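You operate a simulated robot arm through the tools that you are given. There is no shell and no other tool. Be economical: measure what you need, move in short steps, check, and stop when the job is done.

You are at the controls of a simulated two-armed robot. One attempt, no reset.

Task
Pick up the file box marked "A3" from the left end of the gear bench with one hand, pass it to the other hand and put it on the green mat.

Only the result counts: the job must be done as asked and must still hold three seconds after the hand-in. Knocking over, shifting, dropping, spilling or breaking anything else fails it.

Robot
Two 7-joint arms with two-finger parallel grippers on one trunk, on a base that drives. Base frame: it is fixed to the floor where the robot stands at the start and does not move with it; the origin is under the middle of the robot, x ahead of it, y to its left, z up; the surface under the hand at the start is at about z = 0.8. Readings come in m, degrees, newtons and seconds.
The left shoulder is at the start at [0.08, 0.131, 0.947], the right one opposite. With the tool pointing down near the work surface each hand reaches from about 0.4 to 0.86 m from the robot's upright axis, wherever it stands, measured 20 degrees to its own side. Places, roughly: green mat [3.4, 1.5, 0.8]. Payload 1.57 kg a hand.
The tool frame of a hand sits at the grasp point between the pads (the TCP): z along the fingers, y along the line on which they close. The tips reach 0.03 m beyond it. Largest opening 0.11 m; finger width 0.024, thickness 0.012; the body of the gripper, 0.048 by 0.112 m, starts 0.078 m behind the TCP.
Orientation is that of the tool frame in the base frame, as a unit quaternion [x, y, z, w]. With the fingers straight down and closing along the base's y, the tool's x points along the base's -x, its y along +y and its z along -z.

Tools
- The arms move only by the tool jog_arm. It takes "left_targets", "right_targets" or both (then of equal length, played together; a hand with none holds still); each is a list of rows, each an object (a shift or turn left out is 0, a gripper value left out holds the last) with "linear": the shift along the tool's x, y, z in units of 25 mm (1.0 is 25 mm), a list of three; "rot": the turn, a rotation vector about the tool's x, y, z in units of 6 degrees (1.0 is 6 degrees), a list of three; "gripper": the finger opening in m, from 0 to 0.11. In form: [{"linear": [dx, dy, dz], "rot": [wx, wy, wz], "gripper": gripper}, ...]. A call has 1 to 20 rows; each row shifts and turns the commanded pose from where the row before left it, along the tool's axes as they then stand. A call with a number of a shift or a turn outside -1 to 1 is refused whole. Each row takes 0.2 s and may step no farther than 0.05 m and 8.6 degrees from the row before; otherwise, or with a gripper value out of range, the whole call is refused. A pose out of reach is approached as far as the arm can. The call stops where the force on the tool passes 40 N (or 10 N more than at its start, if that is more) or the arm is blocked; 0.2 s more then pass. Each finger travels about 0.108 m/s and halts on what it meets, pressing with about 29 N; the grip force reading is that of the motor and also rises with nothing between the fingers. The clock runs only during rows and for 0.2 s after the last one: add rows that do not move to give the fingers time. It gives the time, the measured TCP pose, the force on the tool (base axes), the opening and the grip force at its end, in the units of the frame above (readings bear some noise), with the torque about the TCP (base axes, N m) and any sound that the robot's microphone picked up, and new pictures: "pictures" is both (left out), scene, wrist or none (wrist: the cameras of the hands that moved).
- Cameras (640 x 400 px; columns grow to the right, rows downward): "scene" is now at [-0.055, -0.022, 1.4164]; the picture's right is [-0.26, -0.96, 0.00], its down [-0.58, 0.16, -0.80] and it looks along [0.77, -0.21, -0.60] (base axes); focal length 254 px, centre (320, 200). "left" rides on the left gripper at [0.07, -0.016, -0.141] in its tool frame; the picture's right is [0.23, 0.97, 0.00], its down [-0.86, 0.20, -0.48] and it looks along [-0.47, 0.11, 0.88] (tool axes); focal length 222 px, centre (320, 200). "right" rides on the right gripper at [0.07, 0.016, -0.141] in its tool frame; the picture's right is [-0.23, 0.97, 0.00], its down [-0.86, -0.20, -0.48] and it looks along [-0.47, -0.11, 0.88] (tool axes); focal length 222 px, centre (320, 200). There is no depth. A picture from a camera that has moved, and an enlarged one, comes with that camera's place and axes in the base frame and with its lens.
- roll_base(legs): drives the robot by 1 to 6 legs, each [ahead, left, turn to the left] in m, m and degrees, along the robot's own axes; the way and the turn of a leg run together, so that a leg with both is an arc; at most 1.5 m and 180 degrees a leg. The arms and the cameras ride along, it lands a little off, and it stops where it bumps. It gives what a move gives, and a new picture of the scene camera.
- head_to(pan, tilt): turns the head with the scene camera to pan (to the left, within 109 degrees either way) and tilt (down, from -29 to 69), counted from straight ahead of the robot. It gives what a move gives, and a new picture of the scene camera.
- inspect(camera, box): a new picture of the part [left, top, right, bottom] of that camera's present view, enlarged. No time passes.
- job_done(): hands the job in; it is judged then, once.

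Go step by step. Nothing tells you exact positions but the pictures and the camera data: compare them with the known pose of the tool, close in by small moves and look again before you grip or let go. The budget is 120 turns and 260 pictures, counting those below and the enlarged ones. Unless the task says otherwise, let go and move clear before handing in, and close with one line.

The tools are called after "Emit:" as a command line: name --argument value ..., lists and objects as JSON in quotes. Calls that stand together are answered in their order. jog_arm: Moves the arms, as the interface text tells. Its arguments: {"type":"object","properties":{"left_targets":{"type":"array"},"right_targets":{"type":"array"},"pictures":{"type":"string","enum":["both","scene","wrist","none"]}},"required":[]} The other tools are called the same way: roll_base (legs) drives the base; head_to (pan, tilt) turns the head that bears the scene camera; inspect (camera, box) takes an enlarged picture of a part of a camera's view; job_done () hands the job in.

At the start:

```text
clock: 0.0
left_tcp_pos: [0.5297, 0.1125, 1.0311]
left_orientation: [-0.001, 1.0, 0.0, 0.0]
left_force: [-0.3, -0.7, -1.0]
left_moment: [-0.01, -0.01, 0.02]
left_gripper_width: 0.1097
left_grip_force: 0.0
right_tcp_pos: [0.5635, -0.3503, 1.0229]
right_orientation: [0.0, 1.0, 0.0, 0.0]
right_force: [0.1, 0.7, 1.1]
right_moment: [0.0, -0.01, 0.01]
right_gripper_width: 0.1098
right_grip_force: 0.0
robot x, y, heading: [-0.0026, 0.002, 0.0]
head pan, tilt: [-15.3, 36.8]
```

scene: 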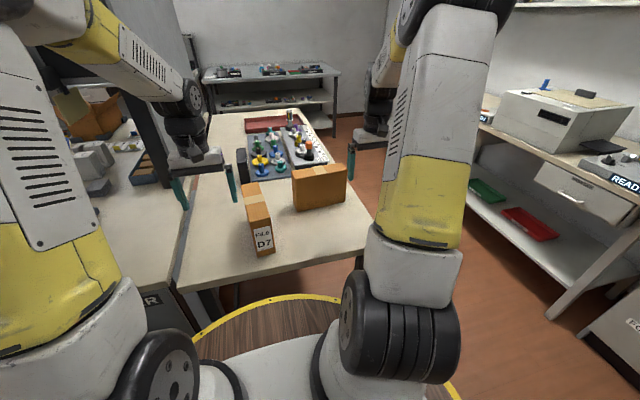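
right: 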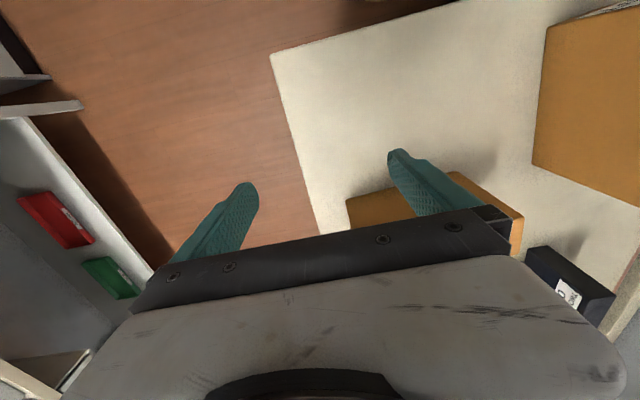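
left: 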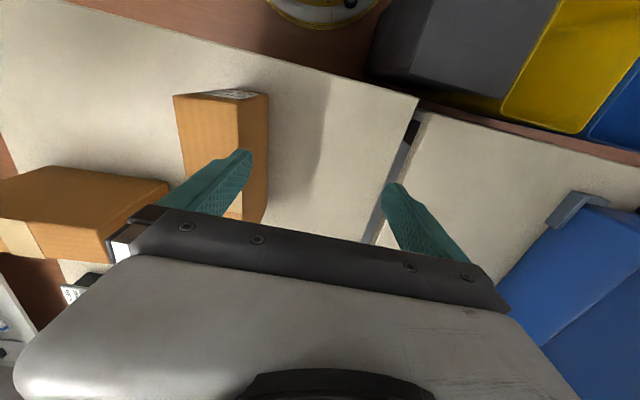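

I see a bench ahead with a box marked D7 and other items; the gear bench and A3 must be found. I'll look around with the head.

Emit:
head_to --pan 30 --tilt 25

Emit:
head_to --pan 90 --tilt 25

Emit:
head_to --pan -70 --tilt 25

Emit:
head_to --pan 0 --tilt 20

```text
clock: 1.1
left_tcp_pos: [0.531, 0.1136, 1.0312]
left_orientation: [-0.001, 1.0, 0.0, -0.001]
left_force: [-0.2, -1.1, -0.2]
left_moment: [0.0, -0.02, 0.01]
left_gripper_width: 0.11
left_grip_force: 0.0
right_tcp_pos: [0.5641, -0.3505, 1.023]
right_orientation: [0.0, 1.0, 0.0, 0.0]
right_force: [0.9, -0.5, -0.2]
right_moment: [0.01, -0.03, 0.01]
right_gripper_width: 0.1098
right_grip_force: 0.0
robot x, y, heading: [0.0053, -0.0007, 0.0]
head pan, tilt: [30.0, 25.0]
camera scene: at [-0.0591, 0.047, 1.435], right [0.5, -0.87, 0.0], down [-0.37, -0.21, -0.91], along [0.79, 0.45, -0.42], focal length 254 px, centre (320, 200)
```

scene: 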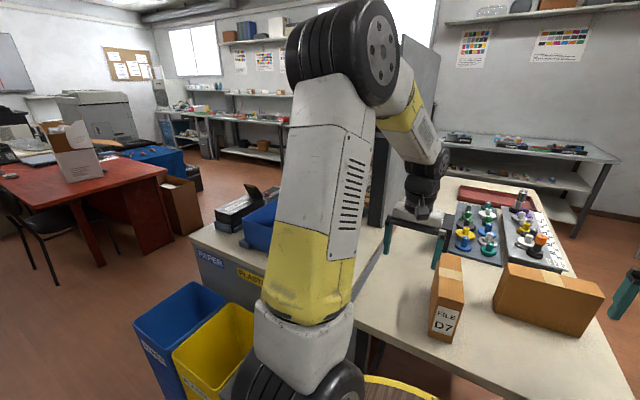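

```text
clock: 2.4
left_tcp_pos: [0.5306, 0.1135, 1.0319]
left_orientation: [0.0, 1.0, 0.0, 0.001]
left_force: [0.4, -0.2, 0.1]
left_moment: [0.03, 0.0, -0.04]
left_gripper_width: 0.11
left_grip_force: 0.0
right_tcp_pos: [0.5644, -0.3503, 1.0217]
right_orientation: [0.0, 1.0, 0.0, 0.001]
right_force: [-0.4, -0.1, 0.0]
right_moment: [-0.02, 0.01, 0.03]
right_gripper_width: 0.1102
right_grip_force: 0.0
robot x, y, heading: [-0.0008, 0.0014, 0.3]
head pan, tilt: [90.0, 25.0]
camera scene: at [-0.1388, 0.0931, 1.435], right [1.0, 0.0, 0.0], down [0.0, -0.42, -0.91], along [0.0, 0.91, -0.42], focal length 254 px, centre (320, 200)
```

scene: 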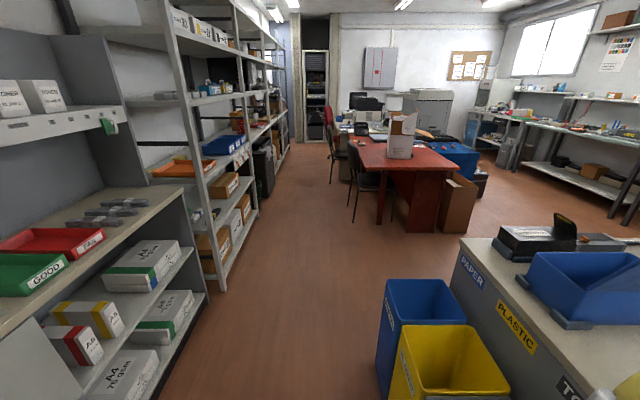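

```text
clock: 4.9
left_tcp_pos: [0.53, 0.1134, 1.0312]
left_orientation: [0.0, 1.0, 0.0, 0.0]
left_force: [-0.3, -0.8, 0.2]
left_moment: [0.0, -0.01, 0.0]
left_gripper_width: 0.11
left_grip_force: 0.1
right_tcp_pos: [0.5648, -0.3499, 1.0234]
right_orientation: [0.0, 1.0, 0.0, 0.0]
right_force: [0.6, 0.5, -0.4]
right_moment: [-0.01, 0.01, -0.02]
right_gripper_width: 0.1101
right_grip_force: 0.0
robot x, y, heading: [-0.0022, -0.0011, -0.1]
head pan, tilt: [-70.0, 25.0]
camera scene: at [-0.1074, -0.0856, 1.435], right [-0.94, -0.34, 0.0], down [-0.14, 0.4, -0.91], along [0.31, -0.85, -0.42], focal length 254 px, centre (320, 200)
```

scene: 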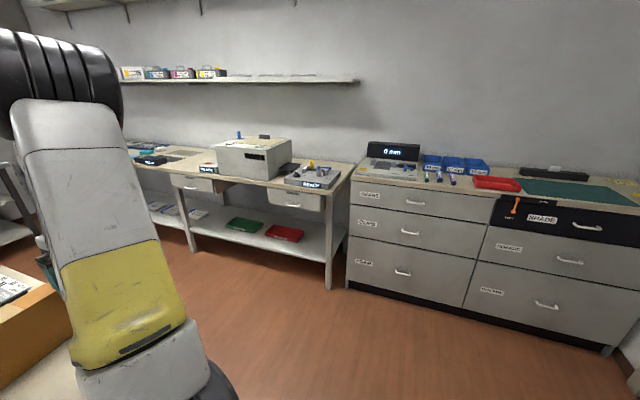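

```text
clock: 6.3
left_tcp_pos: [0.5292, 0.1132, 1.0324]
left_orientation: [0.0, 1.0, 0.0, 0.001]
left_force: [-0.3, 0.4, -0.5]
left_moment: [0.01, 0.01, 0.01]
left_gripper_width: 0.1099
left_grip_force: 0.1
right_tcp_pos: [0.5641, -0.3512, 1.0243]
right_orientation: [0.0, 1.0, 0.0, 0.0]
right_force: [1.0, -0.1, -0.2]
right_moment: [0.0, 0.0, 0.01]
right_gripper_width: 0.1102
right_grip_force: 0.0
robot x, y, heading: [-0.0022, -0.001, 0.0]
head pan, tilt: [0.0, 20.0]
camera scene: at [-0.0458, 0.0009, 1.4431], right [0.0, -1.0, 0.0], down [-0.34, 0.0, -0.94], along [0.94, 0.0, -0.34], focal length 254 px, centre (320, 200)
```

scene: 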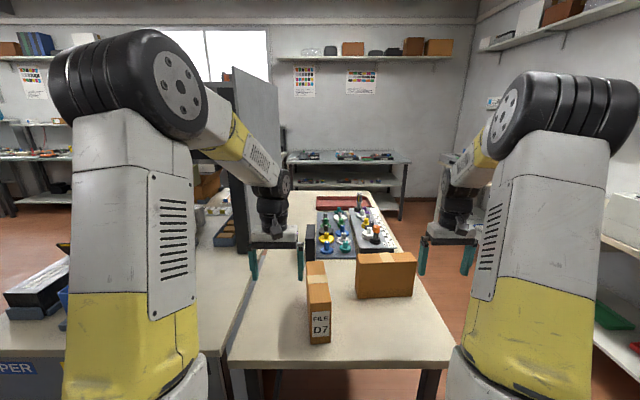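

I see a central bench with D7 and other boxes, and distant benches. I'll enlarge several areas to find A3 and the green mat.

Emit:
inspect --camera "scene" --box '[270, 130, 430, 230]'

Emit:
inspect --camera "scene" --box '[220, 180, 460, 330]'

Emit:
head_to --pan 45 --tilt 15

Emit:
inspect --camera "right" --box '[480, 0, 640, 320]'

```text
4.00 times, centred on (350, 180) of scene
camera zoom: at [-0.0458, 0.0009, 1.4431], right [0.0, -1.0, 0.0], down [-0.34, 0.0, -0.94], along [0.94, 0.0, -0.34], focal length 1016 px, centre (200, 280)
```

zoom: 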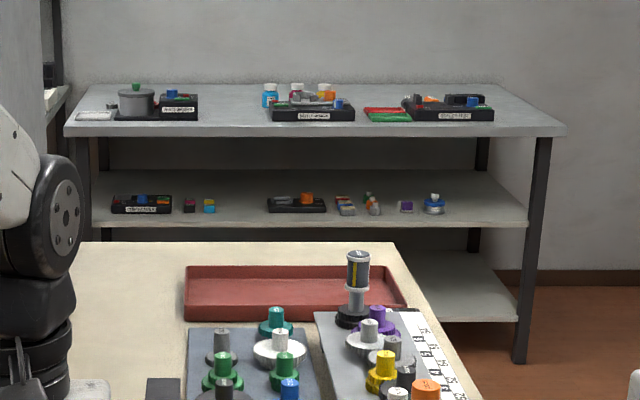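

```text
2.67 times, centred on (340, 255) of scene
camera zoom: at [-0.0458, 0.0009, 1.4431], right [0.0, -1.0, 0.0], down [-0.34, 0.0, -0.94], along [0.94, 0.0, -0.34], focal length 677 px, centre (267, 53)
```

zoom: 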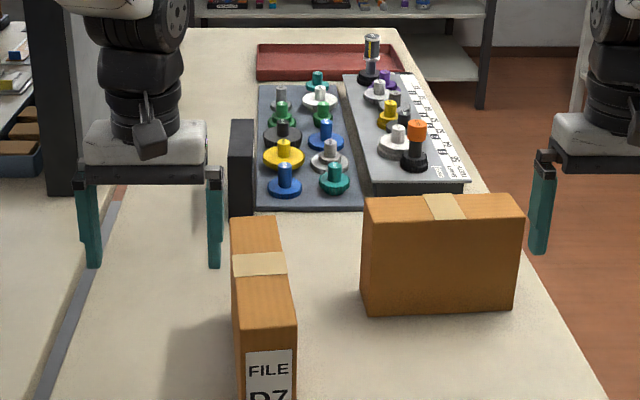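

```text
clock: 7.4
left_tcp_pos: [0.5309, 0.1135, 1.0305]
left_orientation: [0.0, 1.0, 0.0, 0.001]
left_force: [0.3, -0.1, 0.0]
left_moment: [0.01, 0.0, 0.03]
left_gripper_width: 0.1099
left_grip_force: 0.2
right_tcp_pos: [0.5635, -0.3502, 1.0216]
right_orientation: [-0.001, 1.0, 0.0, 0.0]
right_force: [-0.3, 0.1, 0.2]
right_moment: [0.03, 0.03, 0.02]
right_gripper_width: 0.1098
right_grip_force: 0.0
robot x, y, heading: [-0.0011, 0.001, -0.0]
head pan, tilt: [45.0, 15.0]
camera scene: at [-0.0728, 0.0669, 1.4512], right [0.71, -0.71, 0.0], down [-0.18, -0.18, -0.97], along [0.68, 0.68, -0.26], focal length 254 px, centre (320, 200)
```

scene: 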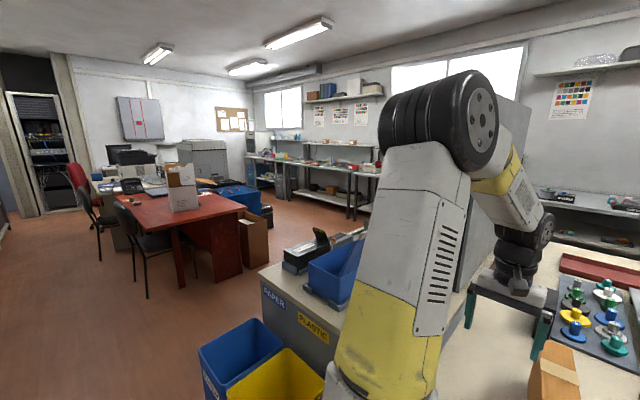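

```text
1.25 times, centred on (560, 160) of right
camera zoom: at [0.4935, -0.334, 1.1651], right [0.23, 0.97, 0.0], down [0.86, -0.2, 0.48], along [0.47, -0.11, -0.88], focal length 278 px, centre (20, 250)
```

zoom: 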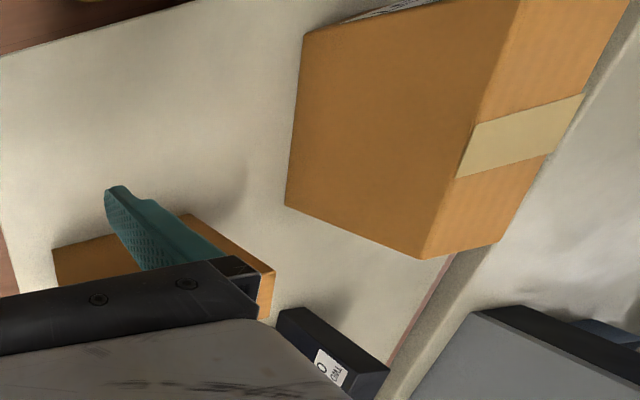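

The gear bench appears to be the one in front with D7 and a second orange box whose label I can't see. I'll look at that second box.

Emit:
head_to --pan -50 --tilt 40

Emit:
inspect --camera "left" --box '[0, 60, 320, 320]'

```text
clock: 9.1
left_tcp_pos: [0.5302, 0.1126, 1.0309]
left_orientation: [0.0, 1.0, 0.0, 0.0]
left_force: [0.4, -0.2, 0.3]
left_moment: [0.0, 0.0, 0.01]
left_gripper_width: 0.11
left_grip_force: 0.0
right_tcp_pos: [0.5626, -0.3508, 1.023]
right_orientation: [0.0, 1.0, 0.0, 0.0]
right_force: [0.3, 0.3, -0.2]
right_moment: [-0.03, -0.01, 0.01]
right_gripper_width: 0.11
right_grip_force: 0.0
robot x, y, heading: [0.0007, -0.0029, 0.1]
head pan, tilt: [-50.0, 40.0]
camera scene: at [-0.0842, -0.0641, 1.4117], right [-0.77, -0.64, 0.0], down [-0.41, 0.49, -0.77], along [0.49, -0.59, -0.64], focal length 254 px, centre (320, 200)
```

scene: 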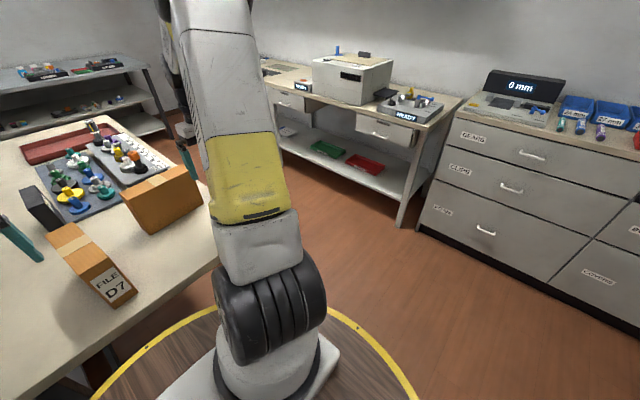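

```text
1.54 times, centred on (160, 190) of left
camera zoom: at [0.4593, 0.0975, 1.172], right [-0.23, 0.97, 0.0], down [0.86, 0.2, 0.48], along [0.47, 0.11, -0.88], focal length 342 px, centre (566, 215)
```

zoom: 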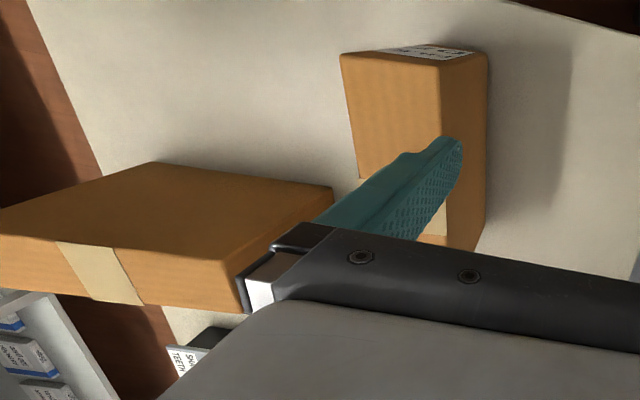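

The second orange box (≈[0.75, -0.24]) hides its label, likely on its right end. I'll raise the hands slightly and drive to the right to look at that face.

Emit:
jog_arm --left_targets '[{"linear": [0, 0, -1]}, {"linear": [0, 0, -1]}, {"linear": [0, 0, -1]}]' --right_targets '[{"linear": [0, 0, -1]}, {"linear": [0, 0, -1]}, {"linear": [0, 0, -1]}]' --pictures "none"

Emit:
roll_base --legs '[[0, -0.5, 0]]'

Emit:
head_to --pan 15 --tilt 36

```text
clock: 9.9
left_tcp_pos: [0.53, 0.1136, 1.1056]
left_orientation: [0.0, 1.0, 0.001, 0.0]
left_force: [0.7, -0.2, -0.5]
left_moment: [0.02, -0.01, 0.05]
left_gripper_width: 0.1099
left_grip_force: 0.0
right_tcp_pos: [0.5644, -0.3506, 1.0991]
right_orientation: [-0.001, 1.0, 0.0, 0.0]
right_force: [-0.4, -0.7, 0.0]
right_moment: [0.03, 0.01, 0.02]
right_gripper_width: 0.11
right_grip_force: 0.1
robot x, y, heading: [-0.0025, -0.0032, -0.1]
head pan, tilt: [-50.0, 40.0]
```

```text
clock: 12.9
left_tcp_pos: [0.5322, -0.3889, 1.1062]
left_orientation: [-0.004, 1.0, 0.0, 0.0]
left_force: [-0.4, 0.5, -0.1]
left_moment: [-0.01, -0.01, 0.01]
left_gripper_width: 0.11
left_grip_force: 0.0
right_tcp_pos: [0.5692, -0.8509, 1.097]
right_orientation: [-0.004, 1.0, 0.0, 0.0]
right_force: [0.0, 0.1, 0.8]
right_moment: [0.01, -0.01, -0.02]
right_gripper_width: 0.1101
right_grip_force: 0.1
robot x, y, heading: [0.0021, -0.5095, 0.7]
head pan, tilt: [-50.0, 40.0]
camera scene: at [-0.0815, -0.5711, 1.4117], right [-0.76, -0.65, 0.0], down [-0.42, 0.49, -0.77], along [0.5, -0.58, -0.64], focal length 254 px, centre (320, 200)
```

scene: 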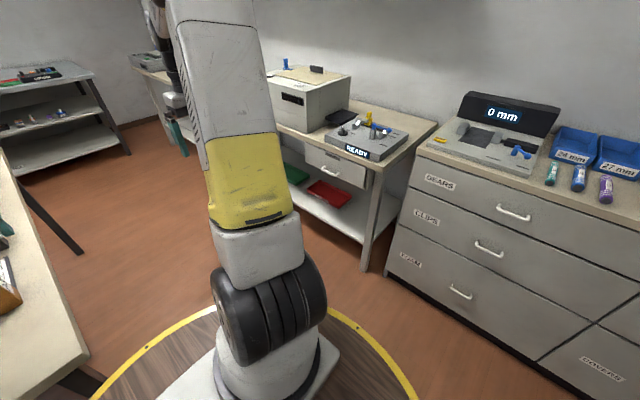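

```text
clock: 14.3
left_tcp_pos: [0.5315, -0.3872, 1.1056]
left_orientation: [-0.004, 1.0, -0.001, 0.0]
left_force: [0.2, -0.8, 0.3]
left_moment: [0.01, 0.0, 0.01]
left_gripper_width: 0.1099
left_grip_force: 0.0
right_tcp_pos: [0.5695, -0.8512, 1.0975]
right_orientation: [-0.005, 1.0, 0.001, 0.0]
right_force: [1.2, -0.3, 0.7]
right_moment: [0.04, -0.02, 0.01]
right_gripper_width: 0.1102
right_grip_force: 0.1
robot x, y, heading: [0.0033, -0.5054, 0.4]
head pan, tilt: [15.0, 36.0]
camera scene: at [-0.0524, -0.4832, 1.4177], right [0.27, -0.96, 0.0], down [-0.57, -0.16, -0.81], along [0.78, 0.22, -0.59], focal length 254 px, centre (320, 200)
```

scene: 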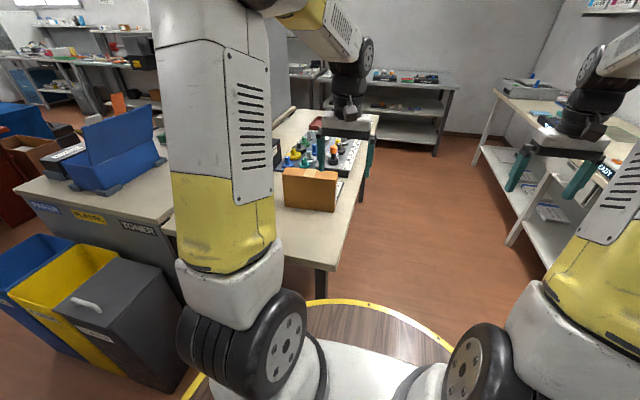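

Emit:
inspect --camera "scene" --box '[260, 130, 380, 225]'

Emit:
inspect --camera "left" --box '[0, 0, 640, 400]'

```text
4.21 times, centred on (320, 178) of scene
camera zoom: at [-0.0524, -0.4832, 1.4177], right [0.27, -0.96, 0.0], down [-0.57, -0.16, -0.81], along [0.78, 0.22, -0.59], focal length 1069 px, centre (320, 295)
```

zoom: 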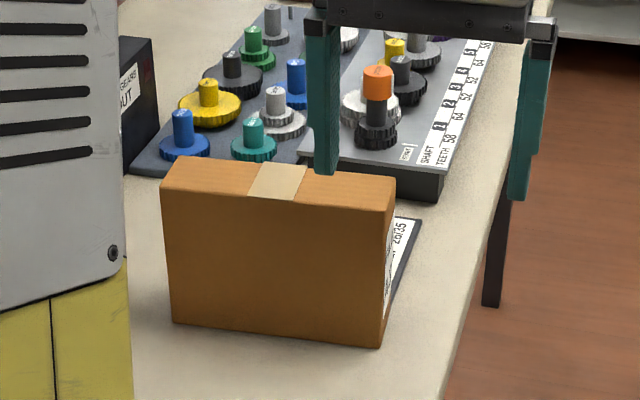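

```text
1.00 times, centred on (320, 200) of left (not enlarged: the box is as wide or as high as the picture)
camera zoom: at [0.4606, -0.4048, 1.2464], right [-0.24, 0.97, 0.0], down [0.85, 0.21, 0.48], along [0.47, 0.11, -0.88], focal length 222 px, centre (320, 200)
```

zoom: 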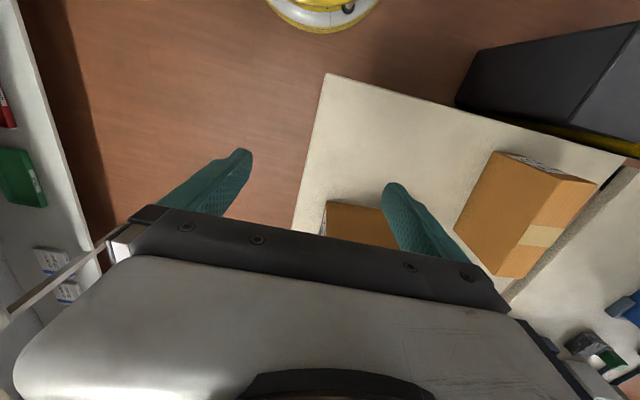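

The near bench is the gear bench (gears on trays); the box's label is on its right end face, seen edge-on. I'll drive a bit further right to read it.

Emit:
roll_base --legs '[[0, -0.3, 0]]'

Emit:
head_to --pan 30 --tilt 36

```text
clock: 16.3
left_tcp_pos: [0.5329, -0.6938, 1.105]
left_orientation: [-0.003, 1.0, 0.0, 0.0]
left_force: [-0.3, 0.0, -0.4]
left_moment: [-0.05, -0.03, 0.0]
left_gripper_width: 0.1098
left_grip_force: 0.0
right_tcp_pos: [0.5697, -1.1588, 1.0969]
right_orientation: [-0.002, 1.0, 0.0, -0.001]
right_force: [0.4, -0.6, 0.2]
right_moment: [0.0, 0.02, 0.01]
right_gripper_width: 0.1099
right_grip_force: 0.2
robot x, y, heading: [0.0045, -0.81, 0.3]
head pan, tilt: [15.0, 36.0]
camera scene: at [-0.0501, -0.7872, 1.4177], right [0.26, -0.96, 0.0], down [-0.57, -0.16, -0.81], along [0.78, 0.21, -0.59], focal length 254 px, centre (320, 200)
```

scene: 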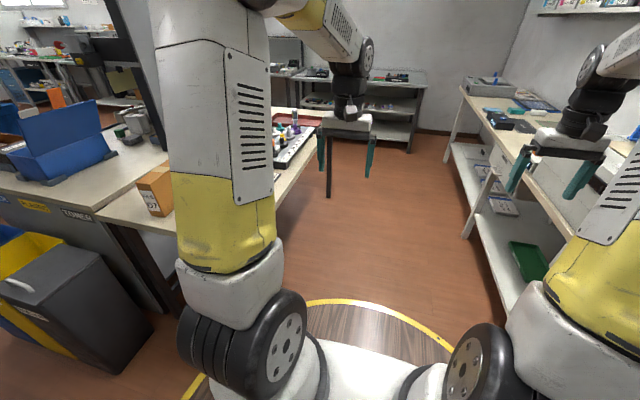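

```text
clock: 17.1
left_tcp_pos: [0.5344, -0.6937, 1.1054]
left_orientation: [-0.002, 1.0, 0.0, -0.001]
left_force: [-0.9, -0.2, 0.2]
left_moment: [0.04, 0.02, -0.03]
left_gripper_width: 0.11
left_grip_force: 0.1
right_tcp_pos: [0.5708, -1.1578, 1.0986]
right_orientation: [-0.002, 1.0, 0.0, -0.001]
right_force: [-0.7, 0.8, 0.1]
right_moment: [-0.02, 0.03, -0.01]
right_gripper_width: 0.1099
right_grip_force: 0.0
robot x, y, heading: [0.0044, -0.8133, -0.0]
head pan, tilt: [30.0, 36.0]
camera scene: at [-0.059, -0.7663, 1.4177], right [0.5, -0.86, 0.0], down [-0.51, -0.3, -0.81], along [0.7, 0.41, -0.59], focal length 254 px, centre (320, 200)
```

scene: 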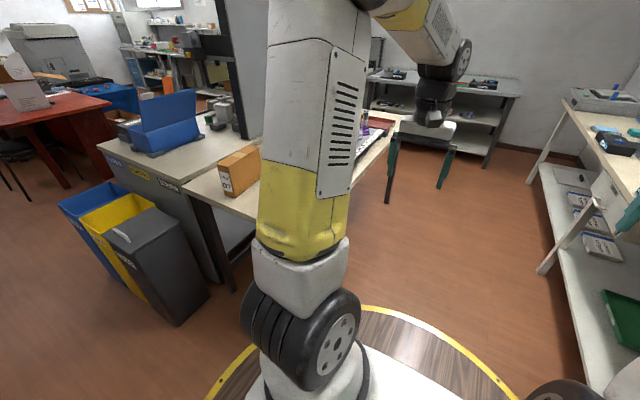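

The arm hides the box from here. I'll turn the base to the left to bring the label into view.

Emit:
roll_base --legs '[[0, 0, 55]]'

Emit:
head_to --pan -15 --tilt 36

```text
clock: 19.9
left_tcp_pos: [0.2192, -0.3142, 1.1062]
left_orientation: [-0.459, 0.889, 0.0, 0.001]
left_force: [0.1, 0.0, 0.2]
left_moment: [0.0, -0.01, -0.03]
left_gripper_width: 0.11
left_grip_force: 0.0
right_tcp_pos: [0.6162, -0.5539, 1.098]
right_orientation: [-0.459, 0.889, 0.0, 0.0]
right_force: [-0.1, -0.2, 0.0]
right_moment: [-0.02, 0.02, 0.02]
right_gripper_width: 0.11
right_grip_force: 0.1
robot x, y, heading: [0.0037, -0.805, 54.6]
head pan, tilt: [30.0, 36.0]
camera scene: at [-0.0675, -0.8364, 1.4177], right [1.0, -0.09, 0.0], down [-0.06, -0.59, -0.81], along [0.08, 0.81, -0.59], focal length 254 px, centre (320, 200)
```

scene: 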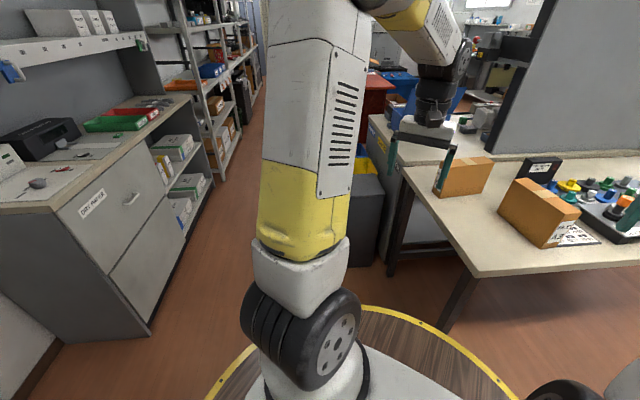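

```text
clock: 21.0
left_tcp_pos: [0.2194, -0.315, 1.1061]
left_orientation: [-0.459, 0.888, -0.001, 0.0]
left_force: [0.0, -0.4, 0.5]
left_moment: [0.02, -0.01, 0.0]
left_gripper_width: 0.1098
left_grip_force: 0.1
right_tcp_pos: [0.6155, -0.5531, 1.096]
right_orientation: [-0.459, 0.888, 0.0, 0.0]
right_force: [-0.5, -0.1, 0.1]
right_moment: [0.01, -0.03, 0.01]
right_gripper_width: 0.1101
right_grip_force: 0.0
robot x, y, heading: [0.0045, -0.8115, 54.6]
head pan, tilt: [-15.0, 36.0]
camera scene: at [-0.0083, -0.8676, 1.4177], right [0.64, -0.77, 0.0], down [-0.45, -0.38, -0.81], along [0.62, 0.52, -0.59], focal length 254 px, centre (320, 200)
```

scene: 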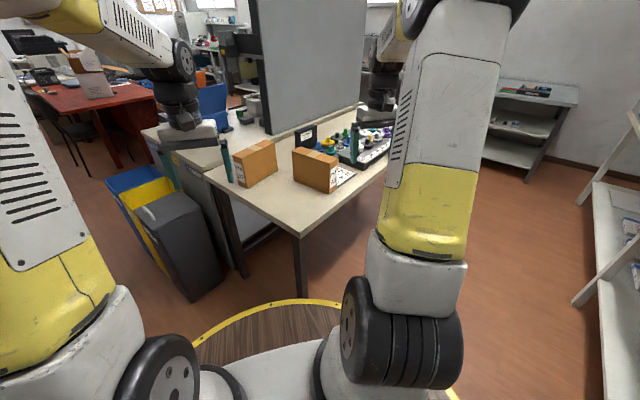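

Emit:
inspect --camera "scene" --box '[225, 120, 365, 210]'

Emit:
inspect --camera "scene" --box '[285, 140, 355, 195]'

```text
4.44 times, centred on (295, 165) of scene
camera zoom: at [-0.0083, -0.8676, 1.4177], right [0.64, -0.77, 0.0], down [-0.45, -0.38, -0.81], along [0.62, 0.52, -0.59], focal length 1129 px, centre (431, 356)
```

zoom: 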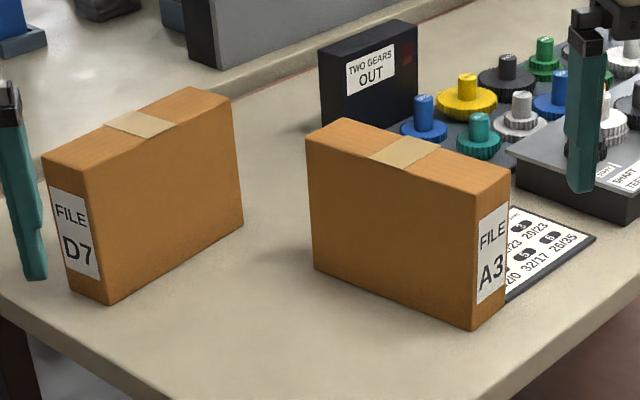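

```text
7.27 times, centred on (320, 168) of scene
camera zoom: at [-0.0083, -0.8676, 1.4177], right [0.64, -0.77, 0.0], down [-0.45, -0.38, -0.81], along [0.62, 0.52, -0.59], focal length 1847 px, centre (320, 436)
```

zoom: 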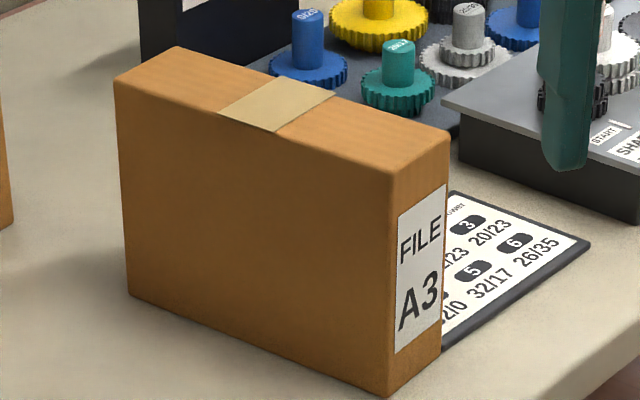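

Confirmed: the second box is "A3", its centre at about [0.733, -0.233], 0.20 × 0.063 × 0.15 m, turned about +4°. I'll drive back in front of it, with the label end to the right.

Emit:
roll_base --legs '[[0, 0, -54.6], [0, 0.7, 0]]'

Emit:
head_to --pan -10 --tilt 36

Emit:
jog_arm --right_targets '[{"rot": [0, 0, -1]}, {"rot": [0, 0, -1]}, {"rot": [0, 0, -1]}, {"rot": [0, 0, -1]}, {"rot": [0, 0, -1]}, {"rot": [0, 0, -1]}, {"rot": [0, 0, -1]}, {"rot": [0, 0, -1]}, {"rot": [0, 0, -1]}, {"rot": [0, 0, -1]}, {"rot": [0, 0, -1]}, {"rot": [0, 0, -1]}, {"rot": [0, 0, -1]}, {"rot": [0, 0, -1]}, {"rot": [0, 0, -1]}, {"rot": [0, 0, -0.67]}]'

```text
clock: 27.4
left_tcp_pos: [0.5298, 0.0241, 1.1054]
left_orientation: [-0.004, 1.0, -0.001, 0.0]
left_force: [-0.7, 0.9, 0.2]
left_moment: [0.01, 0.02, -0.02]
left_gripper_width: 0.1102
left_grip_force: 0.1
right_tcp_pos: [0.5681, -0.4395, 1.0971]
right_orientation: [-0.005, 1.0, 0.0, 0.0]
right_force: [-0.3, -1.1, 0.2]
right_moment: [0.02, 0.01, 0.01]
right_gripper_width: 0.1102
right_grip_force: 0.0
robot x, y, heading: [0.0025, -0.0931, 0.5]
head pan, tilt: [-15.0, 36.0]
camera scene: at [-0.0538, -0.1163, 1.4177], right [-0.25, -0.97, 0.0], down [-0.57, 0.15, -0.81], along [0.78, -0.2, -0.59], focal length 254 px, centre (320, 200)
```

scene: 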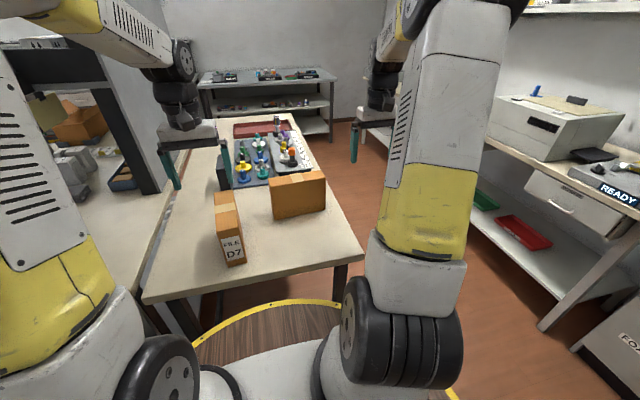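

```text
clock: 28.0
left_tcp_pos: [0.5299, 0.024, 1.1051]
left_orientation: [-0.004, 1.0, 0.0, 0.001]
left_force: [0.2, -0.1, 0.2]
left_moment: [0.03, -0.03, 0.0]
left_gripper_width: 0.1101
left_grip_force: 0.0
right_tcp_pos: [0.5683, -0.4395, 1.0972]
right_orientation: [-0.005, 1.0, 0.0, 0.0]
right_force: [0.1, -0.3, -0.2]
right_moment: [0.01, -0.01, 0.01]
right_gripper_width: 0.1099
right_grip_force: 0.2
robot x, y, heading: [-0.0011, -0.0946, 0.4]
head pan, tilt: [-10.0, 36.0]
camera scene: at [-0.0522, -0.1089, 1.4177], right [-0.17, -0.99, 0.0], down [-0.58, 0.1, -0.81], along [0.8, -0.13, -0.59], focal length 254 px, centre (320, 200)
```

scene: 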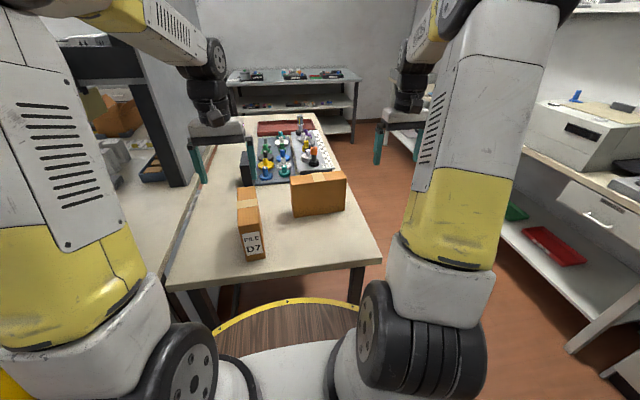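

```text
clock: 31.4
left_tcp_pos: [0.5296, 0.0243, 1.1063]
left_orientation: [-0.004, 1.0, 0.0, 0.0]
left_force: [0.2, 0.4, -0.8]
left_moment: [0.04, 0.03, -0.03]
left_gripper_width: 0.11
left_grip_force: 0.1
right_tcp_pos: [0.5677, -0.439, 1.0961]
right_orientation: [0.735, -0.678, 0.0, 0.0]
right_force: [-0.4, -0.6, 0.1]
right_moment: [0.03, -0.04, -0.02]
right_gripper_width: 0.1099
right_grip_force: 0.1
robot x, y, heading: [-0.0016, -0.0939, 0.3]
head pan, tilt: [-10.0, 36.0]
camera scene: at [-0.0522, -0.1088, 1.4177], right [-0.17, -0.99, 0.0], down [-0.58, 0.1, -0.81], along [0.8, -0.13, -0.59], focal length 254 px, centre (320, 200)
camera right: at [0.5562, -0.5107, 1.2394], right [-0.99, 0.15, 0.0], down [0.13, 0.87, 0.48], along [0.07, 0.47, -0.88], focal length 222 px, centre (320, 200)
```

scene: 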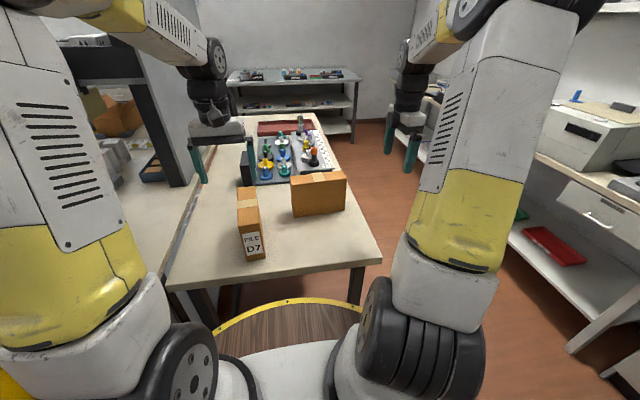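
right: 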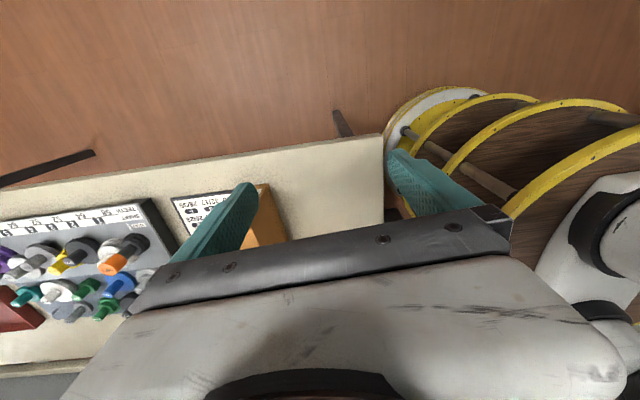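

The right hand is turned to close along x. Now I'll move it above the right half of box A3, at height.

Emit:
jog_arm --right_targets '[{"linear": [-0.7, -0.91, 0]}, {"linear": [-0.7, -0.91, 0]}, {"linear": [-0.7, -0.91, 0]}, {"linear": [-0.7, -0.91, 0]}, {"linear": [-0.7, -0.91, 0]}, {"linear": [-0.7, -0.91, 0]}, {"linear": [-0.7, -0.91, 0]}, {"linear": [-0.7, -0.91, 0]}]'

Emit:
inspect --camera "scene" --box '[220, 120, 400, 270]'

```text
clock: 33.2
left_tcp_pos: [0.5291, 0.0228, 1.1054]
left_orientation: [-0.005, 1.0, 0.0, 0.0]
left_force: [-0.1, -0.2, 1.1]
left_moment: [0.02, -0.02, 0.03]
left_gripper_width: 0.1099
left_grip_force: 0.1
right_tcp_pos: [0.7381, -0.2877, 1.0985]
right_orientation: [0.735, -0.678, -0.001, 0.0]
right_force: [-0.1, -0.5, 0.4]
right_moment: [0.04, 0.0, -0.01]
right_gripper_width: 0.1101
right_grip_force: 0.1
robot x, y, heading: [0.0015, -0.0938, 0.6]
head pan, tilt: [-10.0, 36.0]
camera scene: at [-0.0525, -0.109, 1.4177], right [-0.17, -0.99, 0.0], down [-0.58, 0.1, -0.81], along [0.8, -0.13, -0.59], focal length 254 px, centre (320, 200)
camera right: at [0.7268, -0.3569, 1.2408], right [-0.99, 0.15, 0.0], down [0.13, 0.87, 0.48], along [0.07, 0.47, -0.88], focal length 222 px, centre (320, 200)
```

scene: 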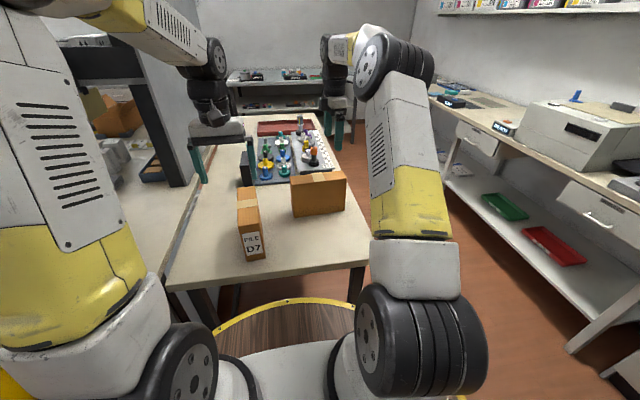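
right: 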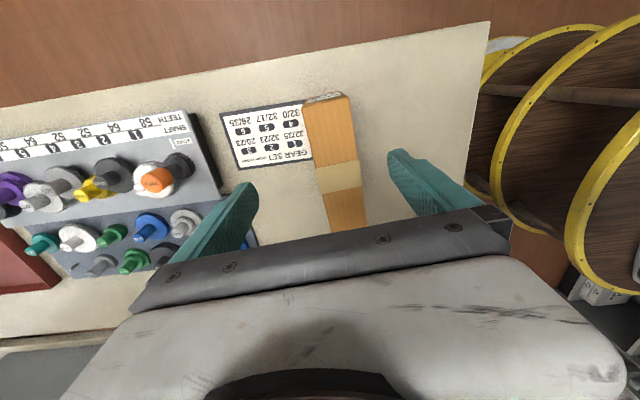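

```text
2.67 times, centred on (310, 195) of scene
camera zoom: at [-0.0525, -0.109, 1.4177], right [-0.17, -0.99, 0.0], down [-0.58, 0.1, -0.81], along [0.8, -0.13, -0.59], focal length 677 px, centre (347, 213)
```

zoom: 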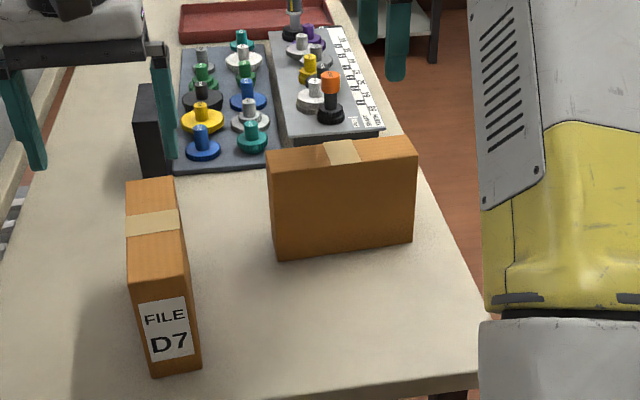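

The wrist view puts box A3's centre at about [0.722, -0.233], almost square to the axes. I'll centre the fingers on it, correct the yaw and descend partway.

Emit:
jog_arm --right_targets '[{"linear": [-0.2, 0.63, 0], "rot": [0, 0, 0.5]}, {"linear": [0, 0, 1]}, {"linear": [0, 0, 1]}, {"linear": [0, 0, 1]}, {"linear": [0, 0, 0.7]}, {}]' --pictures "both"

Emit:
inspect --camera "scene" --box '[270, 100, 390, 230]'

```text
clock: 34.6
left_tcp_pos: [0.5293, 0.0235, 1.1049]
left_orientation: [-0.004, 1.0, 0.0, 0.001]
left_force: [0.1, 0.2, -0.4]
left_moment: [-0.01, -0.05, -0.01]
left_gripper_width: 0.1101
left_grip_force: 0.0
right_tcp_pos: [0.7247, -0.2829, 1.004]
right_orientation: [0.716, -0.698, 0.0, 0.0]
right_force: [0.2, -0.3, -0.2]
right_moment: [0.01, 0.01, 0.03]
right_gripper_width: 0.1098
right_grip_force: 0.1
robot x, y, heading: [0.0006, -0.0926, 0.7]
head pan, tilt: [-10.0, 36.0]
camera scene: at [-0.0522, -0.1088, 1.4177], right [-0.17, -0.99, 0.0], down [-0.58, 0.1, -0.81], along [0.8, -0.13, -0.59], focal length 254 px, centre (320, 200)
camera right: at [0.7085, -0.3526, 1.146], right [-0.98, 0.2, 0.0], down [0.18, 0.86, 0.48], along [0.1, 0.47, -0.88], focal length 222 px, centre (320, 200)
```

scene: 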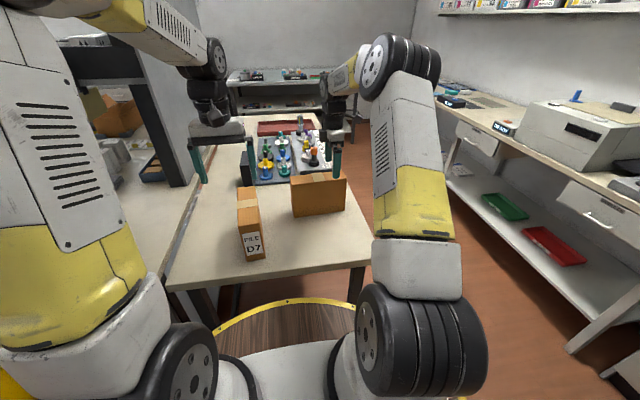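
right: 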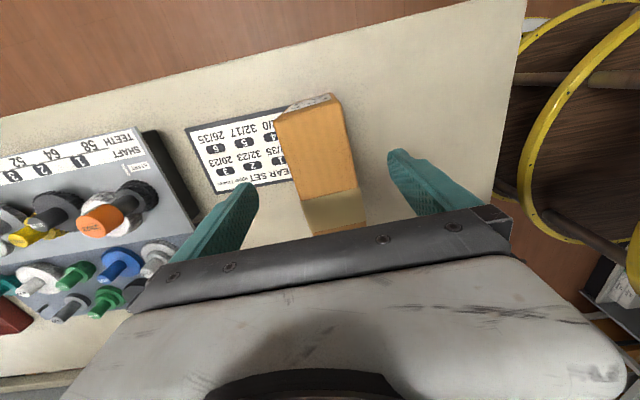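

```text
3.08 times, centred on (330, 165) of scene
camera zoom: at [-0.0522, -0.1088, 1.4177], right [-0.17, -0.99, 0.0], down [-0.58, 0.1, -0.81], along [0.8, -0.13, -0.59], focal length 782 px, centre (289, 308)
```

zoom: 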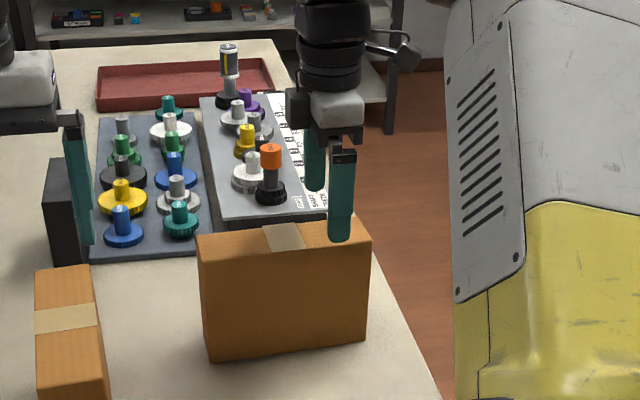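

The fingers straddle the box (centre about x 0.722). I'll go down to z ≈ 0.885.

Emit:
jog_arm --right_targets '[{"linear": [0, 0.1, 0.8]}, {"linear": [0, 0, 0.8]}, {"linear": [0, 0, 0.8]}, {"linear": [0, 0, 0.8]}, {"linear": [0, 0, 0.8]}, {"linear": [0, 0, 0.7]}, {}]'

Emit:
inspect --camera "scene" --box '[270, 100, 390, 230]'

```text
clock: 36.2
left_tcp_pos: [0.5286, 0.0227, 1.1063]
left_orientation: [-0.004, 1.0, 0.0, -0.001]
left_force: [0.3, 0.3, 0.0]
left_moment: [-0.01, 0.04, 0.01]
left_gripper_width: 0.1102
left_grip_force: 0.1
right_tcp_pos: [0.7195, -0.2816, 0.8854]
right_orientation: [0.717, -0.697, 0.0, 0.001]
right_force: [0.2, -0.1, -1.2]
right_moment: [0.01, 0.03, 0.0]
right_gripper_width: 0.11
right_grip_force: 0.1
robot x, y, heading: [-0.0003, -0.0965, 0.3]
head pan, tilt: [-10.0, 36.0]
camera scene: at [-0.0522, -0.1088, 1.4177], right [-0.17, -0.99, 0.0], down [-0.58, 0.1, -0.81], along [0.8, -0.13, -0.59], focal length 254 px, centre (320, 200)
camera right: at [0.7049, -0.3518, 1.0284], right [-0.98, 0.2, 0.0], down [0.18, 0.86, 0.48], along [0.1, 0.47, -0.88], focal length 222 px, centre (320, 200)
```

scene: 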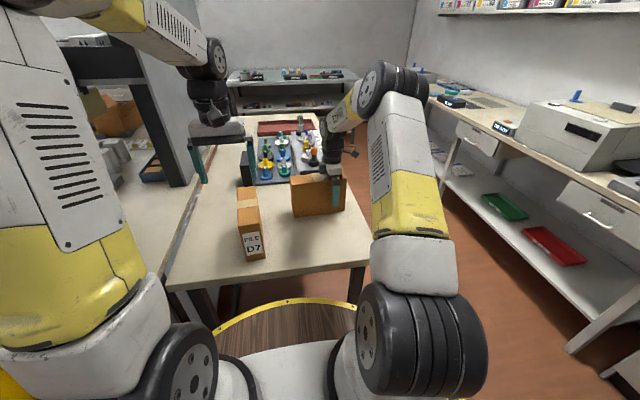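
right: 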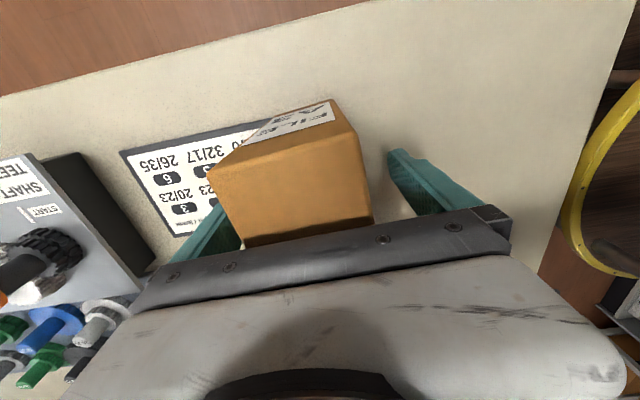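

```text
3.08 times, centred on (330, 165) of scene
camera zoom: at [-0.0522, -0.1088, 1.4177], right [-0.17, -0.99, 0.0], down [-0.58, 0.1, -0.81], along [0.8, -0.13, -0.59], focal length 782 px, centre (289, 308)
```

zoom: 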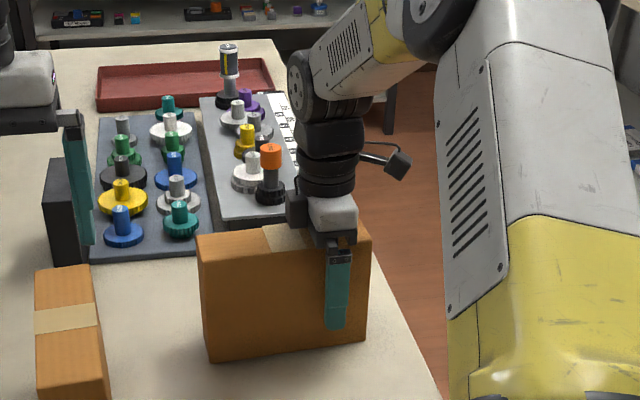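

The fingers are either side of the box at the right depth. Closing the right gripper gently.

Emit:
jog_arm --right_targets '[{"gripper": 0.07}, {"gripper": 0.05}, {"gripper": 0.04}, {"gripper": 0.03}, {}, {}]' --pictures "wrist"

```text
clock: 37.6
left_tcp_pos: [0.5295, 0.0253, 1.1057]
left_orientation: [-0.004, 1.0, 0.0, 0.0]
left_force: [0.3, -1.0, 0.0]
left_moment: [0.0, 0.03, -0.05]
left_gripper_width: 0.1101
left_grip_force: 0.1
right_tcp_pos: [0.7194, -0.2817, 0.8868]
right_orientation: [0.716, -0.698, 0.0, 0.001]
right_force: [0.1, -0.6, 0.1]
right_moment: [-0.22, -0.18, 0.12]
right_gripper_width: 0.0605
right_grip_force: 28.7
robot x, y, heading: [0.0003, -0.0954, 0.6]
head pan, tilt: [-10.0, 36.0]
camera right: at [0.7049, -0.3518, 1.0287], right [-0.98, 0.2, 0.0], down [0.18, 0.86, 0.48], along [0.1, 0.47, -0.88], focal length 222 px, centre (320, 200)
```

right: 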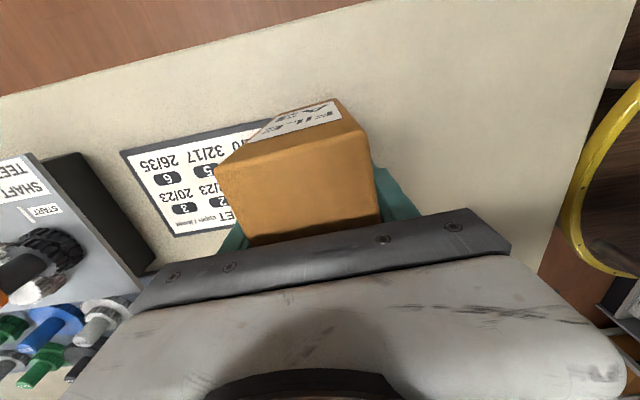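

Gripped at 0.0605 m with 28.7 N. I'll lift slowly, about 50 mm first, and check tilt and slip.

Emit:
jog_arm --right_targets '[{"linear": [0, 0, -0.4]}, {"linear": [0, 0, -0.4]}, {"linear": [0, 0, -0.4]}, {"linear": [0, 0, -0.4]}, {"linear": [0, 0, -0.4]}, {}]'

Emit:
inspect --camera "scene" --box '[270, 100, 390, 230]'

```text
clock: 39.0
left_tcp_pos: [0.5303, 0.0222, 1.1053]
left_orientation: [-0.004, 1.0, -0.001, 0.0]
left_force: [-1.0, 0.0, -1.4]
left_moment: [0.01, -0.02, -0.01]
left_gripper_width: 0.1101
left_grip_force: 0.0
right_tcp_pos: [0.7202, -0.2815, 0.9376]
right_orientation: [0.716, -0.698, 0.001, 0.0]
right_force: [0.5, -0.2, -4.8]
right_moment: [-0.23, -0.01, 0.02]
right_gripper_width: 0.0599
right_grip_force: 29.4
robot x, y, heading: [0.0012, -0.0899, 0.6]
head pan, tilt: [-10.0, 36.0]
camera scene: at [-0.052, -0.1089, 1.4177], right [-0.17, -0.99, 0.0], down [-0.58, 0.1, -0.81], along [0.8, -0.13, -0.59], focal length 254 px, centre (320, 200)
camera right: at [0.7051, -0.3524, 1.0799], right [-0.98, 0.2, 0.0], down [0.18, 0.86, 0.48], along [0.1, 0.47, -0.88], focal length 222 px, centre (320, 200)
```

scene: 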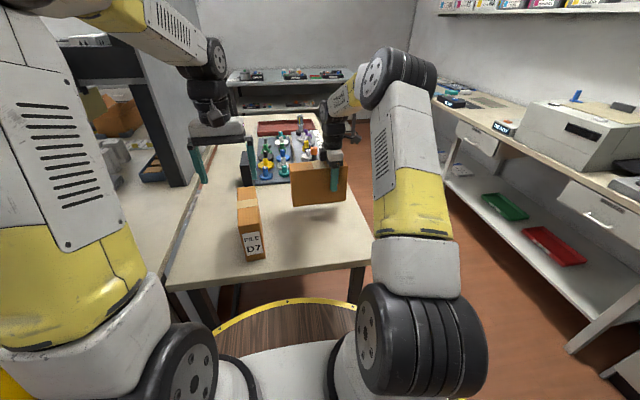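
right: 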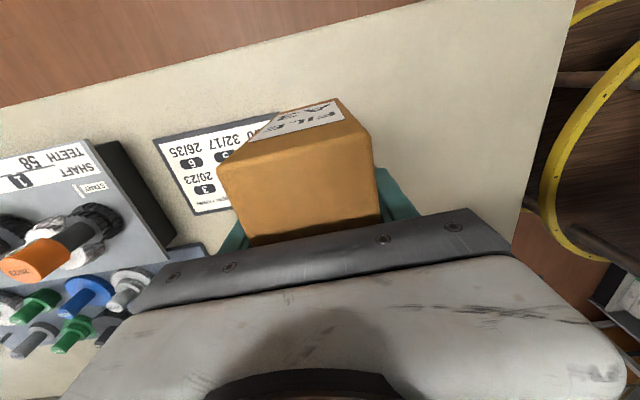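

```text
3.08 times, centred on (330, 165) of scene
camera zoom: at [-0.052, -0.1089, 1.4177], right [-0.17, -0.99, 0.0], down [-0.58, 0.1, -0.81], along [0.8, -0.13, -0.59], focal length 782 px, centre (289, 308)
```

zoom: 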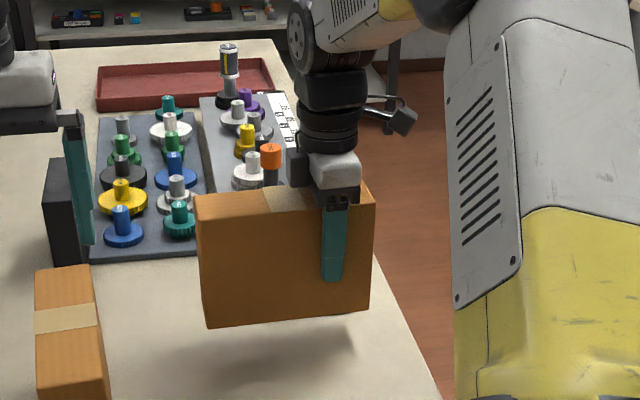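

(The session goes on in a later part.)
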